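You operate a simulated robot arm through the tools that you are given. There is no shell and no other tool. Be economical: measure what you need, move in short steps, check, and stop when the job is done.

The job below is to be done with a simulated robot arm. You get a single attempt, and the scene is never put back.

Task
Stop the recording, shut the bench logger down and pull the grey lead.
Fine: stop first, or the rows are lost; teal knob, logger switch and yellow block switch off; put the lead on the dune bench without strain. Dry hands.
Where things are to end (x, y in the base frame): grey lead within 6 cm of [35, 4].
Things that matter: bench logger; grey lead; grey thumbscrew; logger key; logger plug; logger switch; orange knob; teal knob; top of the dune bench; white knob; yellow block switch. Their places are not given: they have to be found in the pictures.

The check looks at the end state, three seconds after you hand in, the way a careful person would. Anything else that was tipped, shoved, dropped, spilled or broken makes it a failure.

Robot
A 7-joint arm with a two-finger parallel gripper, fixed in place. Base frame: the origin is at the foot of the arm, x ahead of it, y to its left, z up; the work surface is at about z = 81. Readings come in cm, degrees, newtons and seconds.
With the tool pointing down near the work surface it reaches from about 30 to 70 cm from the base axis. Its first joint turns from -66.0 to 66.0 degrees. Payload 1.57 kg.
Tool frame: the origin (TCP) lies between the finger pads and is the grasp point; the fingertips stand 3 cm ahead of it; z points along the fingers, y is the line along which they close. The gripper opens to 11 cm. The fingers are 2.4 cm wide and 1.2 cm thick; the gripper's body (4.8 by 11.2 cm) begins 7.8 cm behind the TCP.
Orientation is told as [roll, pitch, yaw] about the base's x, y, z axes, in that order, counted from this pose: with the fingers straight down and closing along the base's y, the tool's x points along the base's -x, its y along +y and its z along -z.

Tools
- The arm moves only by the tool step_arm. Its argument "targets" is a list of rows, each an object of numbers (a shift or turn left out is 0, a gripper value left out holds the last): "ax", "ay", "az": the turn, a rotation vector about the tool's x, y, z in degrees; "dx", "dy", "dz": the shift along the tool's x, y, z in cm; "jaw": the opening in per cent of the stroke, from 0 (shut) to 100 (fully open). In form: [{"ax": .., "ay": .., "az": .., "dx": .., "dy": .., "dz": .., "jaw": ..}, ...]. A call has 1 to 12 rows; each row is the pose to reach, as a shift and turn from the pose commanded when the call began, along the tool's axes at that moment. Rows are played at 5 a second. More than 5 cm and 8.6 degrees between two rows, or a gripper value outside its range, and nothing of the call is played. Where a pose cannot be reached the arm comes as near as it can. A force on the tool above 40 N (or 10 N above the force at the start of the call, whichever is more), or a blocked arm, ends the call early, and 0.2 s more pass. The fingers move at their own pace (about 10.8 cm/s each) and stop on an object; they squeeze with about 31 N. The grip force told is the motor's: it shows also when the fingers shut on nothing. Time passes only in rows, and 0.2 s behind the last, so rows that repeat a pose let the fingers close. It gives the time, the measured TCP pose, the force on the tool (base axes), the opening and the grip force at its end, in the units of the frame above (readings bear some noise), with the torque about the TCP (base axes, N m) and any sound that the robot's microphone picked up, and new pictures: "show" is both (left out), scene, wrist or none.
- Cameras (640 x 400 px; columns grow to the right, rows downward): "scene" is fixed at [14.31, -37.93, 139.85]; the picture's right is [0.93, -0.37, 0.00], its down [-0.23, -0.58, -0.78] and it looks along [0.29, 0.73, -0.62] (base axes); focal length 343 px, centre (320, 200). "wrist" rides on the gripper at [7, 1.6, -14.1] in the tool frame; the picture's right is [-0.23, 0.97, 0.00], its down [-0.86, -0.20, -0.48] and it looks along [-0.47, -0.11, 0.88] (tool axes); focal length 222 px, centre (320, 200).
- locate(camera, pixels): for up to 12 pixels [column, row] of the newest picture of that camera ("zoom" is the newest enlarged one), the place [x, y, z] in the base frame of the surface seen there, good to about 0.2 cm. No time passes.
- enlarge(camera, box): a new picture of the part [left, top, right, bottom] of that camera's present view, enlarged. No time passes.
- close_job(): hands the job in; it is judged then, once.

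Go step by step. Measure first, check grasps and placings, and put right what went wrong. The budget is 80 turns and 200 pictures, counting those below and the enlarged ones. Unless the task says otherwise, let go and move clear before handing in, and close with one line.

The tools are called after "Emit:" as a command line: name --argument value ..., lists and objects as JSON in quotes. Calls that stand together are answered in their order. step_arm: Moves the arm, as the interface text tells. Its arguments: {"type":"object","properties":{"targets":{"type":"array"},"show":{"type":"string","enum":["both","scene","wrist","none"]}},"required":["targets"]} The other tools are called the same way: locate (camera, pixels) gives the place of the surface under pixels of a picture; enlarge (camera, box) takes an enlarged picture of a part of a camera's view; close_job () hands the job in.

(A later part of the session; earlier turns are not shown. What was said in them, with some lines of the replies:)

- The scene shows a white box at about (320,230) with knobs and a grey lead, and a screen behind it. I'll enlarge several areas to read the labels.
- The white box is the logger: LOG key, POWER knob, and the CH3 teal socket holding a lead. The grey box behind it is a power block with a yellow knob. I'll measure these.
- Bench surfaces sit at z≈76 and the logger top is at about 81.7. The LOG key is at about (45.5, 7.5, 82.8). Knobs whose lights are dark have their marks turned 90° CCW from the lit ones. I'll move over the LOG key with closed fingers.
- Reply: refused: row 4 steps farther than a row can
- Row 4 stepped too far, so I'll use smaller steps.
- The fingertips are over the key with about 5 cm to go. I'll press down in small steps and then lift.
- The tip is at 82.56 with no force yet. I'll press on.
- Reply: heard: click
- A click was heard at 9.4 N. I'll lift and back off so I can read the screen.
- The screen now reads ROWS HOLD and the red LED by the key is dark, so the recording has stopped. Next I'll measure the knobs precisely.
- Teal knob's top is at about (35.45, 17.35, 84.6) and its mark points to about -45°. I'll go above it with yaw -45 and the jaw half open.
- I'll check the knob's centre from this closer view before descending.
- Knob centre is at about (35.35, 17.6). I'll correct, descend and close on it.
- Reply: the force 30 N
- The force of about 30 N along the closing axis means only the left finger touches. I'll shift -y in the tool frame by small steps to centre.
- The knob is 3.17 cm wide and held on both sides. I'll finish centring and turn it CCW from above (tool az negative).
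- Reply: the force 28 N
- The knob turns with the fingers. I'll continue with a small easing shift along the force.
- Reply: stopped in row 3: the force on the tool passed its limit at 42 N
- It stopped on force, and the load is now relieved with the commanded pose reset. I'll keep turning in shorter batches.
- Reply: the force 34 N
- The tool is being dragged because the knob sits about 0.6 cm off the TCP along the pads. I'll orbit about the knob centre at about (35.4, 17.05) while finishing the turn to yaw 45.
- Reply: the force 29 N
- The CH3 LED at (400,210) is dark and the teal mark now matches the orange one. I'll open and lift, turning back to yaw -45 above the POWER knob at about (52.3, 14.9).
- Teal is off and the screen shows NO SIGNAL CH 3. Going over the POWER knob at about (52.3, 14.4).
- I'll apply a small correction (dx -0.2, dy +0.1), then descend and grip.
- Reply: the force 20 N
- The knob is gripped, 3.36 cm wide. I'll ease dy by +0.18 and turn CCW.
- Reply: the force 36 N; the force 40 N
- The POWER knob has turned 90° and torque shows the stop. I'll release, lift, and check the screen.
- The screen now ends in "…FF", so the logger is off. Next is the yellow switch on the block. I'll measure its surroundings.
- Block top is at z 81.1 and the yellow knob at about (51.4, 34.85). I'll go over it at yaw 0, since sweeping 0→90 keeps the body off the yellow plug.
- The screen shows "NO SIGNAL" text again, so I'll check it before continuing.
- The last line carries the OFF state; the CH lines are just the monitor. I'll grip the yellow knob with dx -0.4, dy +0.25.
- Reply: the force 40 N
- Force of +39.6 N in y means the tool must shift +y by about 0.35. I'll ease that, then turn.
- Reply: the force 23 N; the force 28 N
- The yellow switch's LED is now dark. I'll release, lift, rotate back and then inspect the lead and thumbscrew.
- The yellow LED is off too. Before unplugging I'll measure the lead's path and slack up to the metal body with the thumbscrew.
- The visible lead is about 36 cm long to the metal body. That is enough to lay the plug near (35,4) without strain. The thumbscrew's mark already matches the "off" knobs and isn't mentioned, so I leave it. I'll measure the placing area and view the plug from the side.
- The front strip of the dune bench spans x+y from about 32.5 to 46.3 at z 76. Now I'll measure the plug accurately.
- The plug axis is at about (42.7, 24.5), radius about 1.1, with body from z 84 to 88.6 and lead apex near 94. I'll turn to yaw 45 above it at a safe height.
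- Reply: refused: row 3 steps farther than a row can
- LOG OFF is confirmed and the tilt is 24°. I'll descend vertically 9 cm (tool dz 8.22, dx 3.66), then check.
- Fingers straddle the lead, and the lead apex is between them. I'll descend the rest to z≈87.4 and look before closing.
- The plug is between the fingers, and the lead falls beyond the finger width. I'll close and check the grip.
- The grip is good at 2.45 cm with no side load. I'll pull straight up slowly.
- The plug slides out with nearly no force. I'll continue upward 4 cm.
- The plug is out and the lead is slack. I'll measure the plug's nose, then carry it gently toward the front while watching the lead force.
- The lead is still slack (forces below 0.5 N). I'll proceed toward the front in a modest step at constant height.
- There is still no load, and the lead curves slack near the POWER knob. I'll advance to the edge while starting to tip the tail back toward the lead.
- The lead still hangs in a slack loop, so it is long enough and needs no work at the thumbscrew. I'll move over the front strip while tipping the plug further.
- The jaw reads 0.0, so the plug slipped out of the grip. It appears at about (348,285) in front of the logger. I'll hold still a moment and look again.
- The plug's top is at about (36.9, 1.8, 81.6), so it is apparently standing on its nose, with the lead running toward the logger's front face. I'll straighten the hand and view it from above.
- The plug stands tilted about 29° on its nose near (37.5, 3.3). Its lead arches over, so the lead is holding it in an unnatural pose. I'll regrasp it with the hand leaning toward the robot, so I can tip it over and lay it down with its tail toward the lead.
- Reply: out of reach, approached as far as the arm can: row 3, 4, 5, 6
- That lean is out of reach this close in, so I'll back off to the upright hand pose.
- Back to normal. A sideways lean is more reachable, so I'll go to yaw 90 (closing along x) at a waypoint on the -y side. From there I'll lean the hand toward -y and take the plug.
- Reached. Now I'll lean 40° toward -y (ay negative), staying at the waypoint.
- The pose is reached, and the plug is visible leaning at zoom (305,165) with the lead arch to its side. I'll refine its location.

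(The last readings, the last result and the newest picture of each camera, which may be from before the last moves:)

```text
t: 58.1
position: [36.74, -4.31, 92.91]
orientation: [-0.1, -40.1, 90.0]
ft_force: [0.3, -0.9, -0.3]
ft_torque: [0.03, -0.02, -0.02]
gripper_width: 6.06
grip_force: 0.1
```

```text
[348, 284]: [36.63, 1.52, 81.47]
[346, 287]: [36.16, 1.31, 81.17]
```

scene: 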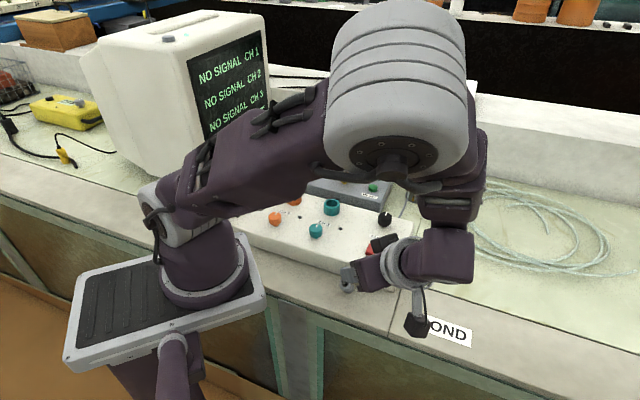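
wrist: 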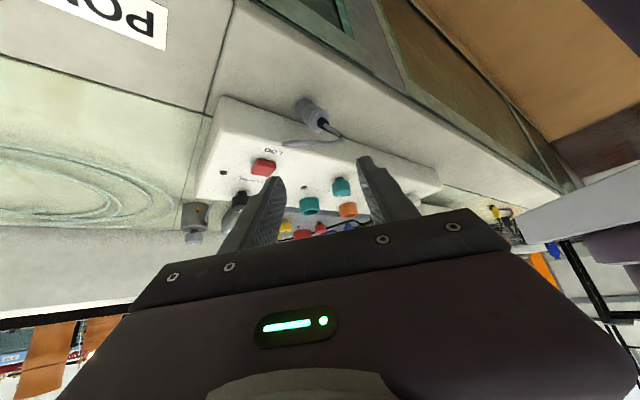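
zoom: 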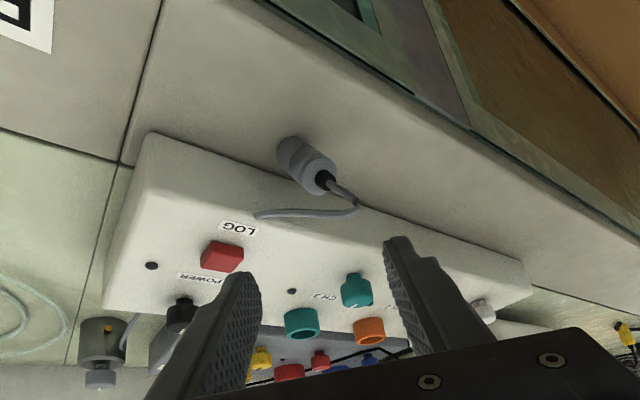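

I'll move to the start of the approach line with the jaw at 65%, and then advance along the tool axis.

Emit:
step_arm --targets '[{"dx": 1.44, "dy": -0.1, "dz": 2.1, "jaw": 65}, {"dx": 2.88, "dy": -0.16, "dz": 4.18}, {"dx": 2.88, "dy": -0.16, "dz": 7}, {"dx": 2.88, "dy": -0.16, "dz": 9.5}, {"dx": 2.88, "dy": -0.16, "dz": 9.5}]'

Emit:
enlarge --camera "wrist" --box '[200, 20, 440, 250]'

```text
t: 59.3
position: [36.91, -0.35, 83.75]
orientation: [0.0, -39.9, 89.9]
ft_force: [0.0, 0.4, 0.7]
ft_torque: [0.01, 0.02, 0.01]
gripper_width: 7.14
grip_force: 0.1
```

scene: 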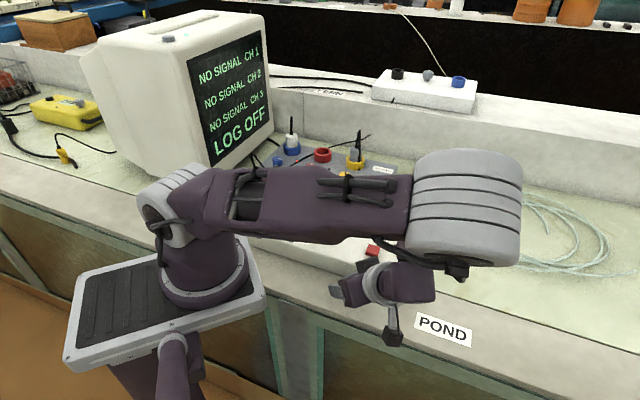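
wrist: 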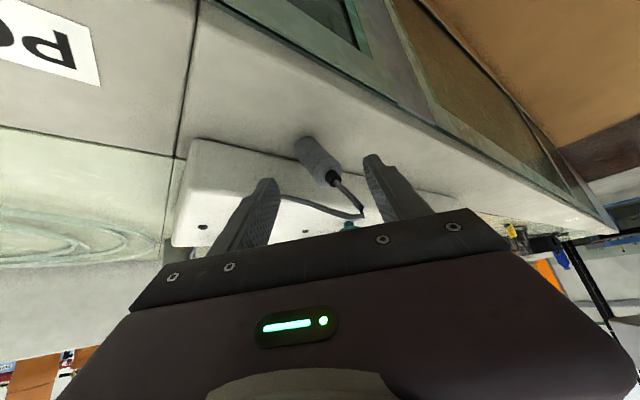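

```text
1.74 times, centred on (320, 135) of wrist
```

zoom: 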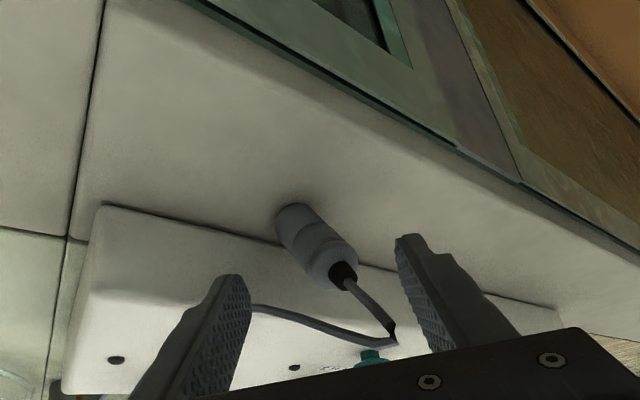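

The plug is centred between the fingers. I'll advance the remaining 4.6 cm and close.

Emit:
step_arm --targets '[{"dz": 1.6}, {"dz": 3.2}, {"dz": 4.6}, {"dz": 4.6, "jaw": 40}, {"dz": 4.6, "jaw": 20}, {"dz": 4.6, "jaw": 0}, {"dz": 4.6, "jaw": 0}]'

Emit:
enlarge --camera "wrist" --box '[200, 20, 440, 250]'

```text
t: 60.0
position: [36.83, 1.99, 80.59]
orientation: [0.2, -39.8, 89.5]
ft_force: [-6.5, -6.9, 1.4]
ft_torque: [-0.1, 0.09, -0.07]
gripper_width: 6.55
grip_force: 0.1
stopped in row 3: the force on the tool passed its limit at 48 N (the readings are from after the stop); the commanded pose is now the measured one
```

scene: 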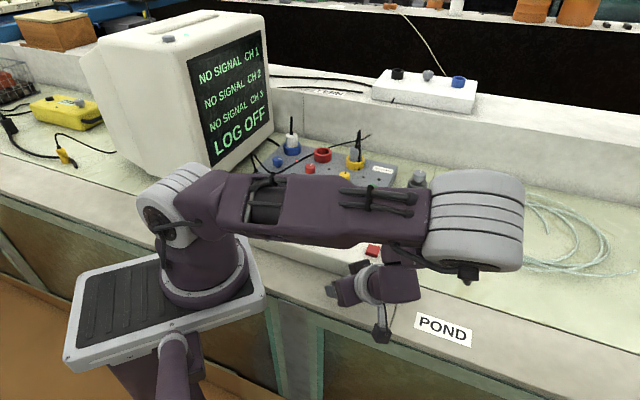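
wrist: 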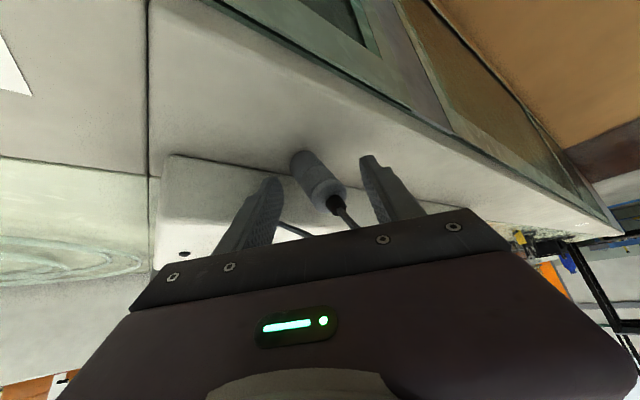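

```text
1.74 times, centred on (320, 135) of wrist
```

zoom: 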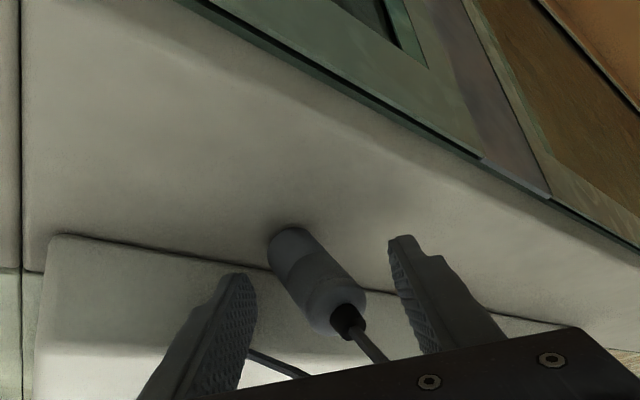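

The +x fingertip touched the logger's front face and the arm stopped. The plug is already between the pads, so I'll back off 0.4 cm and close here.

Emit:
step_arm --targets '[{"dz": -0.4, "dy": 0.1}, {"dz": -0.4, "dy": 0.1, "jaw": 40}, {"dz": -0.4, "dy": 0.1, "jaw": 25}, {"dz": -0.4, "dy": 0.1, "jaw": 10}, {"dz": -0.4, "dy": 0.1, "jaw": 0}, {"dz": -0.4, "dy": 0.1, "jaw": 0}]'

Emit:
enlarge --camera "wrist" --box '[200, 20, 440, 250]'

```text
t: 61.5
position: [36.89, 1.78, 80.84]
orientation: [0.1, -39.7, 89.6]
ft_force: [1.0, -0.8, -0.7]
ft_torque: [0.01, 0.01, -0.05]
gripper_width: 2.5
grip_force: 31.3
```

scene: 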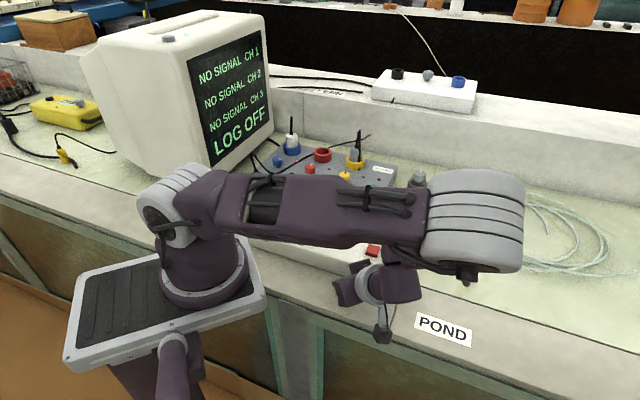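
wrist: 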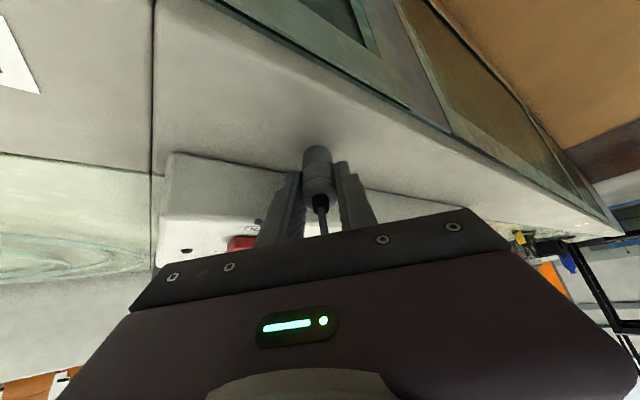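

```text
1.74 times, centred on (320, 135) of wrist
```

zoom: 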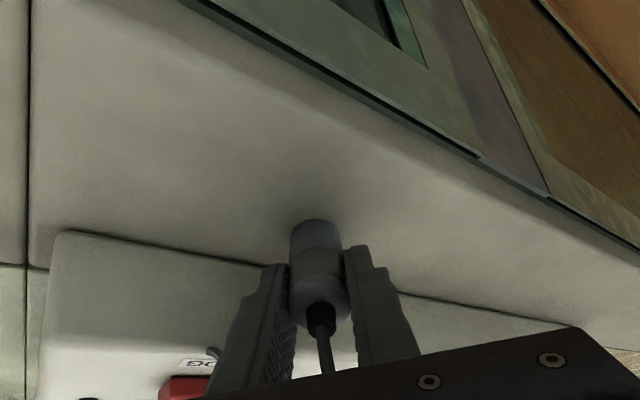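

The plug is firmly held at 2.5 cm with no tension on the tool. I'll lift about 2.5 cm and rotate the hand upright first.

Emit:
step_arm --targets '[{"dx": -1, "dz": -0.9, "jaw": 0}, {"dx": -2, "dz": -1.7}, {"dx": -2, "dz": -1.7, "ay": 8}, {"dx": -2, "dz": -1.7, "ay": 16}, {"dx": -2, "dz": -1.7, "ay": 24}, {"dx": -2, "dz": -1.7, "ay": 32}, {"dx": -2, "dz": -1.7, "ay": 40}, {"dx": -2, "dz": -1.7, "ay": 40}]'

Emit:
enlarge --camera "scene" --box '[280, 170, 450, 310]'

```text
t: 63.2
position: [36.82, 2.3, 83.55]
orientation: [-0.1, 0.5, 89.5]
ft_force: [0.5, 0.5, -1.0]
ft_torque: [0.0, 0.01, -0.01]
gripper_width: 2.48
grip_force: 30.6
```

scene: 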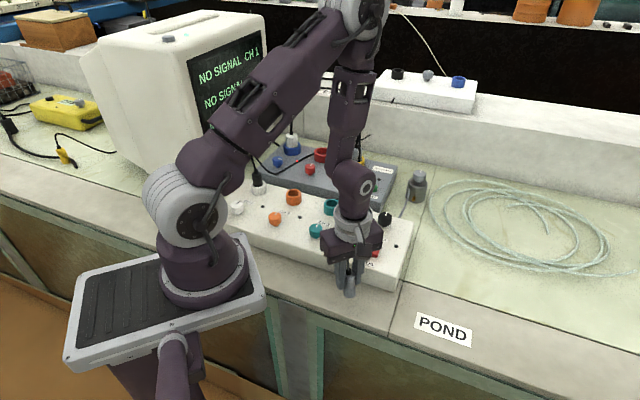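
wrist: 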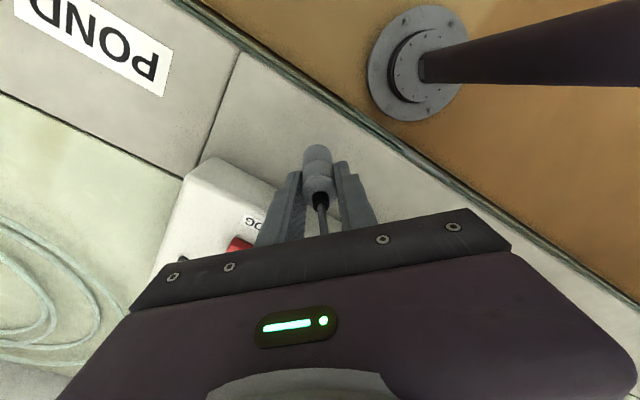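

```text
2.86 times, centred on (365, 240) of scene
```

zoom: 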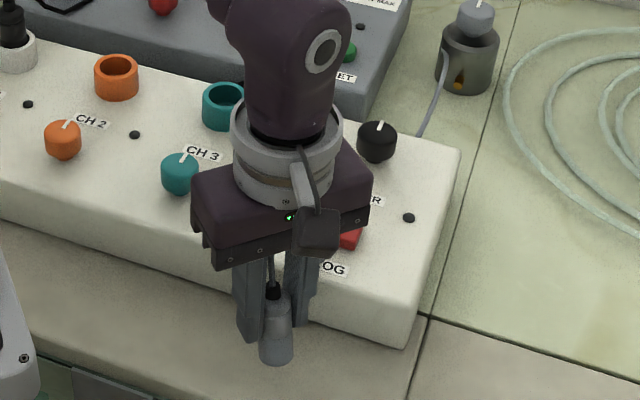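

The plug is held well. I'll lean the hand to +40° toward +y so the plug comes close to horizontal.

Emit:
step_arm --targets '[{"ay": 7, "dx": -0.2, "jaw": 0}, {"ay": 14, "dx": -0.4}, {"ay": 21, "dx": -0.7}, {"ay": 28, "dx": -0.7}, {"ay": 35, "dx": -0.7}, {"ay": 42, "dx": -0.7}, {"ay": 42, "dx": -0.7}]'

Emit:
enlarge --camera "scene" --box '[280, 190, 450, 320]'

```text
t: 64.8
position: [36.91, 2.84, 83.49]
orientation: [0.0, 42.4, 89.7]
ft_force: [-0.8, 0.4, 0.0]
ft_torque: [-0.01, -0.01, 0.01]
gripper_width: 2.46
grip_force: 30.7
```

scene: 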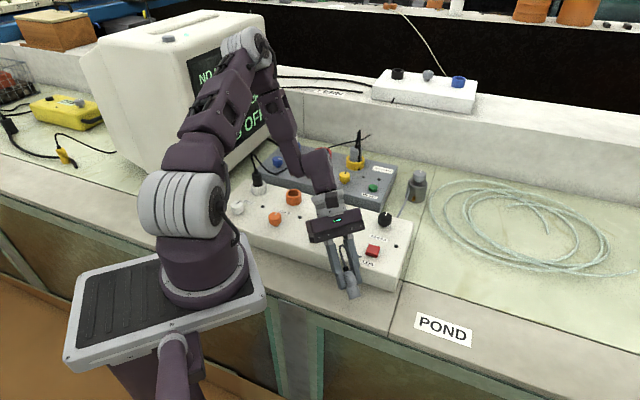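
wrist: 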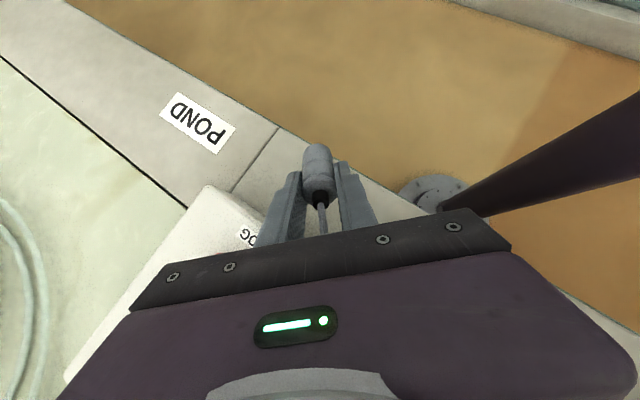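

```text
3.08 times, centred on (365, 255) of scene
```

zoom: 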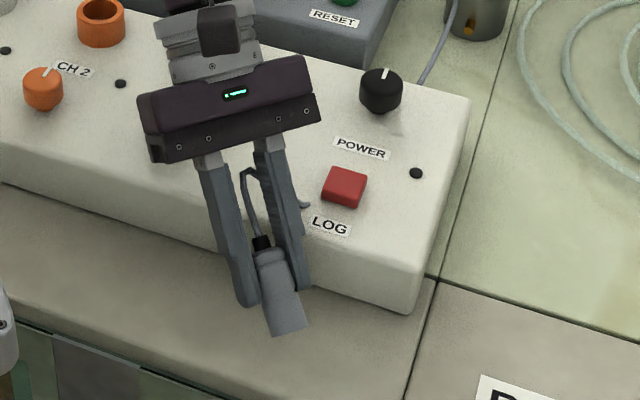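

The plug is still held and tipped with its tail toward the logger. I'll check the nose and body height before lowering.

Emit:
locate --camera "zoom" --pixels '[[288, 328], [300, 320], [270, 265], [280, 290], [262, 245], [310, 280], [250, 300], [245, 175]]'

```text
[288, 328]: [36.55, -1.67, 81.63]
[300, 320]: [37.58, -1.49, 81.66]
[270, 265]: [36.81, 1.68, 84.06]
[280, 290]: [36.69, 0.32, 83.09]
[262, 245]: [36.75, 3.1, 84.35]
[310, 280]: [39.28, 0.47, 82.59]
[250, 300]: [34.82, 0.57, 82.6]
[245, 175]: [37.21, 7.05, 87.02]
```

The plug slopes about 36° and its nose is lowest at about 79.7, so there's 3.6 cm to the bench. I'll tilt 8° more and lower 3 cm.

Emit:
step_arm --targets '[{"ay": 4, "jaw": 0}, {"ay": 8}, {"ay": 8, "dx": -0.67, "dz": 0.74}, {"ay": 8, "dx": -1.35, "dz": 1.48}, {"ay": 8, "dx": -2.02, "dz": 2.2}, {"ay": 8, "dx": -2.02, "dz": 2.2}]' --show "scene"

Emit:
enlarge --camera "scene" --box '[300, 210, 420, 310]'

```text
t: 66.2
position: [36.95, 2.9, 80.42]
orientation: [0.0, 50.3, 89.6]
ft_force: [0.1, 0.4, -0.6]
ft_torque: [0.02, -0.01, 0.0]
gripper_width: 2.45
grip_force: 30.8
```

scene: 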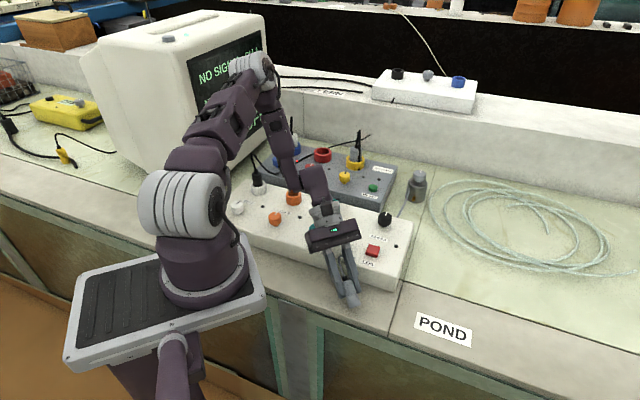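

```text
4.00 times, centred on (360, 260) of scene
```

zoom: 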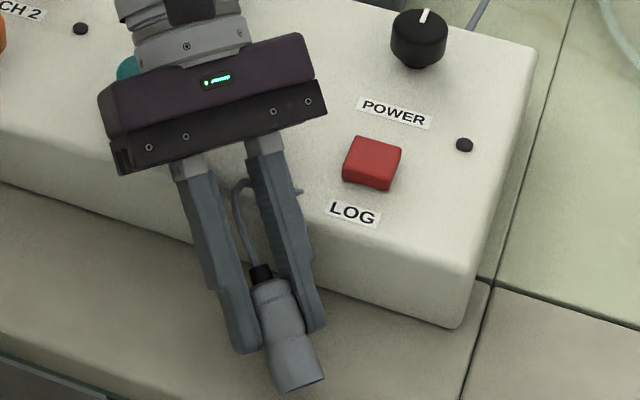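

Still free. I'll lower in small steps until contact.

Emit:
step_arm --targets '[{"dx": -0.23, "dz": 0.19, "jaw": 0}, {"dx": -0.46, "dz": 0.38}, {"dx": -0.62, "dz": 0.51}, {"dx": -0.77, "dz": 0.64}]' --show "none"

Emit:
locate --camera "scene" --pixels '[[354, 306], [352, 300], [348, 290], [358, 304]]'

```text
t: 67.0
position: [36.67, 2.7, 80.1]
orientation: [0.0, 51.0, 89.2]
ft_force: [-5.7, -1.9, 5.2]
ft_torque: [0.21, -0.23, 0.12]
gripper_width: 2.43
grip_force: 30.8
stopped in row 3: the force on the tool passed its limit at 44 N (the readings are from after the stop); the commanded pose is now the measured one
```

```text
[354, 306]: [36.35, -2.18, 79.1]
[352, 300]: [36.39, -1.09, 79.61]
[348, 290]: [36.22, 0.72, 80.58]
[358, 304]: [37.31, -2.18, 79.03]
```

Something stopped it with the nose about 1 cm up, probably the +x finger near the logger's edge. I'll ease up, shift away from the logger, and reduce the lean so the nose can touch.

Emit:
step_arm --targets '[{"dx": 0.1, "dz": -0.3, "jaw": 0}, {"dx": 0, "dy": 0.4, "dz": -0.36, "ay": -4.5}, {"dx": 0, "dy": 0.7, "dz": -0.36, "ay": -9}, {"dx": 0, "dy": 0.7, "dz": -0.36, "ay": -9}]'

Emit:
enlarge --camera "scene" --box '[300, 210, 420, 310]'

Emit:
locate --camera "scene" --pixels '[[350, 306], [348, 300], [346, 292], [353, 308], [352, 303]]'

```text
t: 68.0
position: [36.1, 2.77, 80.13]
orientation: [0.0, 41.7, 89.3]
ft_force: [-0.3, 0.0, 3.0]
ft_torque: [-0.13, 0.04, 0.01]
gripper_width: 2.45
grip_force: 31.1
```

scene: 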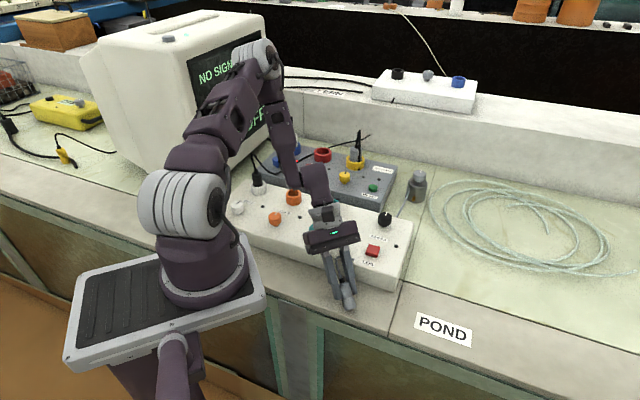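
wrist: 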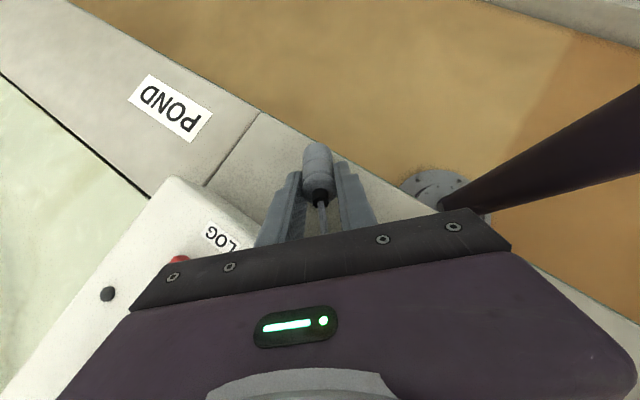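

```text
4.00 times, centred on (360, 260) of scene
```

zoom: 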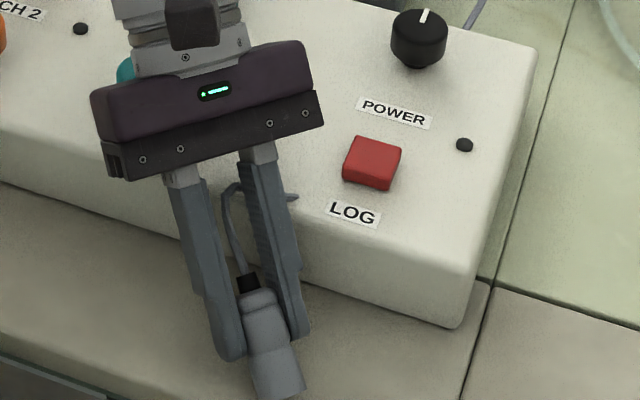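

```text
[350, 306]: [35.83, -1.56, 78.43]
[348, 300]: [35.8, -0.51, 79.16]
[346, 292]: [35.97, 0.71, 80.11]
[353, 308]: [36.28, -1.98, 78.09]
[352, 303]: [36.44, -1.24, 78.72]
```

The nose is touching the bench at 3 N. I'll open gently just enough to release.

Emit:
step_arm --targets '[{"jaw": 24}, {"jaw": 27}, {"jaw": 31}, {"jaw": 35}, {"jaw": 35}]' --show "scene"

Emit:
enlarge --camera "scene" --box '[300, 210, 420, 310]'

```text
t: 69.2
position: [36.09, 2.89, 80.19]
orientation: [-0.1, 41.9, 89.2]
ft_force: [0.2, -0.4, 0.2]
ft_torque: [-0.02, -0.02, -0.02]
gripper_width: 3.84
grip_force: 0.1
```

scene: 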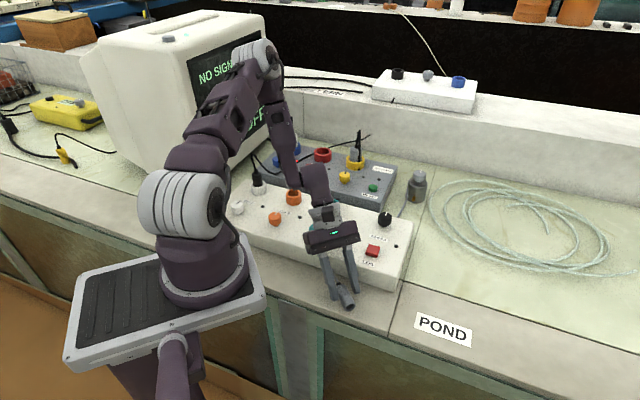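

```text
4.00 times, centred on (360, 260) of scene
```

zoom: 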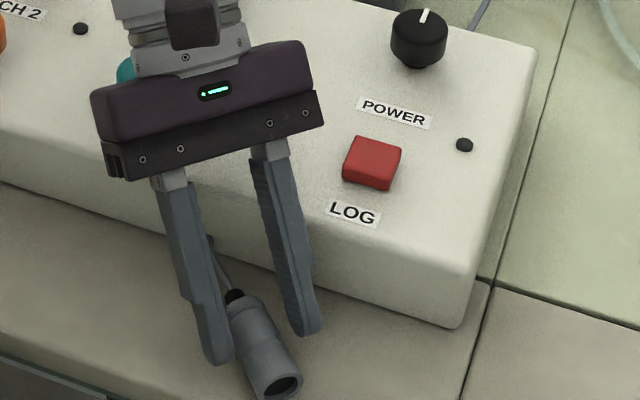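

The plug now lies on the bench. I'll retreat along the tool axis and upward.

Emit:
step_arm --targets '[{"dz": -2}, {"dz": -5}, {"dz": -8, "dx": 2}, {"dz": -11, "dx": 4}, {"dz": -13, "dx": 7, "ay": -8}, {"dz": -13, "dx": 7, "ay": -16}, {"dz": -13, "dx": 7, "ay": -24}, {"dz": -13, "dx": 7, "ay": -32}, {"dz": -13, "dx": 7, "ay": -40}]'

Emit:
enlarge --camera "scene" --box '[300, 160, 450, 310]'

```text
t: 71.2
position: [36.17, 6.38, 94.59]
orientation: [-0.1, 1.8, 89.3]
ft_force: [0.8, 0.3, -0.5]
ft_torque: [-0.02, -0.03, 0.02]
gripper_width: 3.84
grip_force: 0.0
```

scene: 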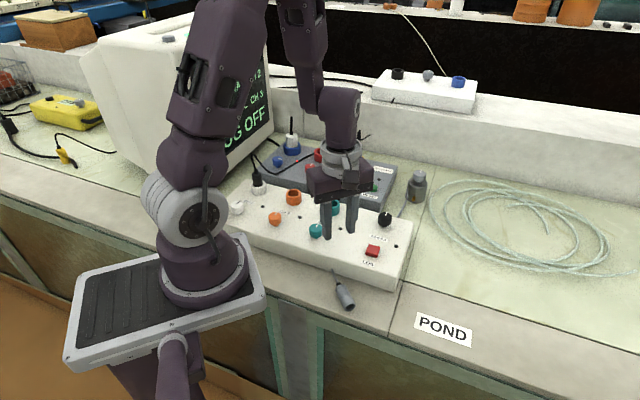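
wrist: 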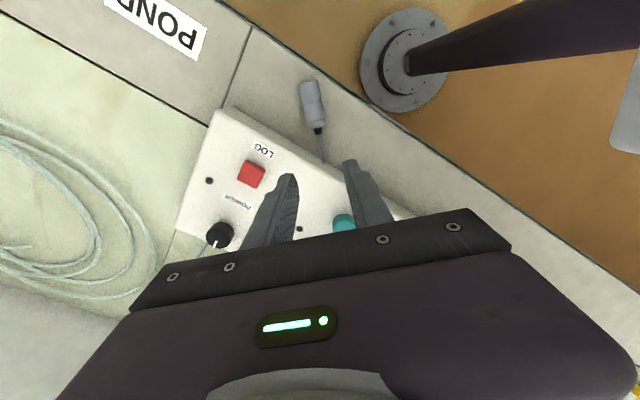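

```text
2.67 times, centred on (375, 235) of scene
```

zoom: 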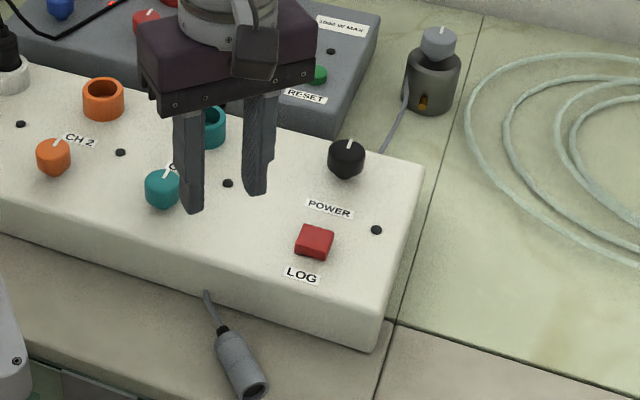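

The plug rests flat in front of the logger and the lead hangs loosely. I'll verify positions of the plug, logger and post.

Emit:
locate --camera "scene" --pixels '[[344, 295], [348, 305], [340, 286], [336, 278], [332, 270], [373, 250], [390, 273], [330, 252], [316, 230], [417, 175]]'

Emit:
locate --camera "wrist" --pixels '[[308, 85], [312, 100], [316, 120], [319, 130], [323, 160], [305, 95]]'

Emit:
enlarge --camera "scene" --box '[395, 160, 445, 230]'

```text
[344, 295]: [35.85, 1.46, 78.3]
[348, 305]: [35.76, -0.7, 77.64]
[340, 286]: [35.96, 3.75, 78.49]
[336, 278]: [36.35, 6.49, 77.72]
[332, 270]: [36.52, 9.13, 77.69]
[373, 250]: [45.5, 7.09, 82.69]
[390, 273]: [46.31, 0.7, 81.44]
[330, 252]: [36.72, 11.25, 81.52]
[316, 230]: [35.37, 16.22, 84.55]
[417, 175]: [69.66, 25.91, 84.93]
```

```text
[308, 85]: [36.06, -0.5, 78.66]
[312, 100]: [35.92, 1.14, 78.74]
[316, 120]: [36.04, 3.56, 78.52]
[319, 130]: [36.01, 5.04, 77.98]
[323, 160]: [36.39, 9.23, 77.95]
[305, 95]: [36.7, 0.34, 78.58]
```

```text
5.71 times, centred on (420, 195) of scene
```

zoom: 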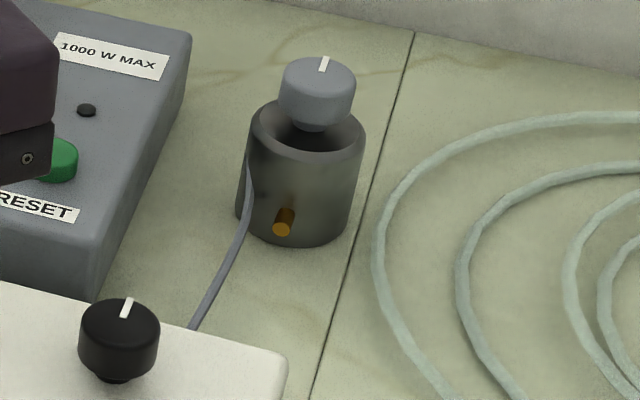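

The plug lies at about (35.9, 1.7) on the dune bench, 2.5 cm from the target. The lead hangs slack at the post, and the logger, knobs and post read the same places as before. The arm is open and clear, so I'm handing in.

Emit:
close_job

```text
The job is handed in.
```

The recording was stopped first. The teal knob, logger switch and yellow block switch are all off, and the grey lead lies unplugged and slack on the dune bench, about 2.5 cm from [35, 4]. While I carried the lead, its plug slipped from the grip once and fell a few centimetres onto the bench. The gripper also bumped the logger's front once and met one unexplained stop nearby, but the logger read as unmoved at the end.
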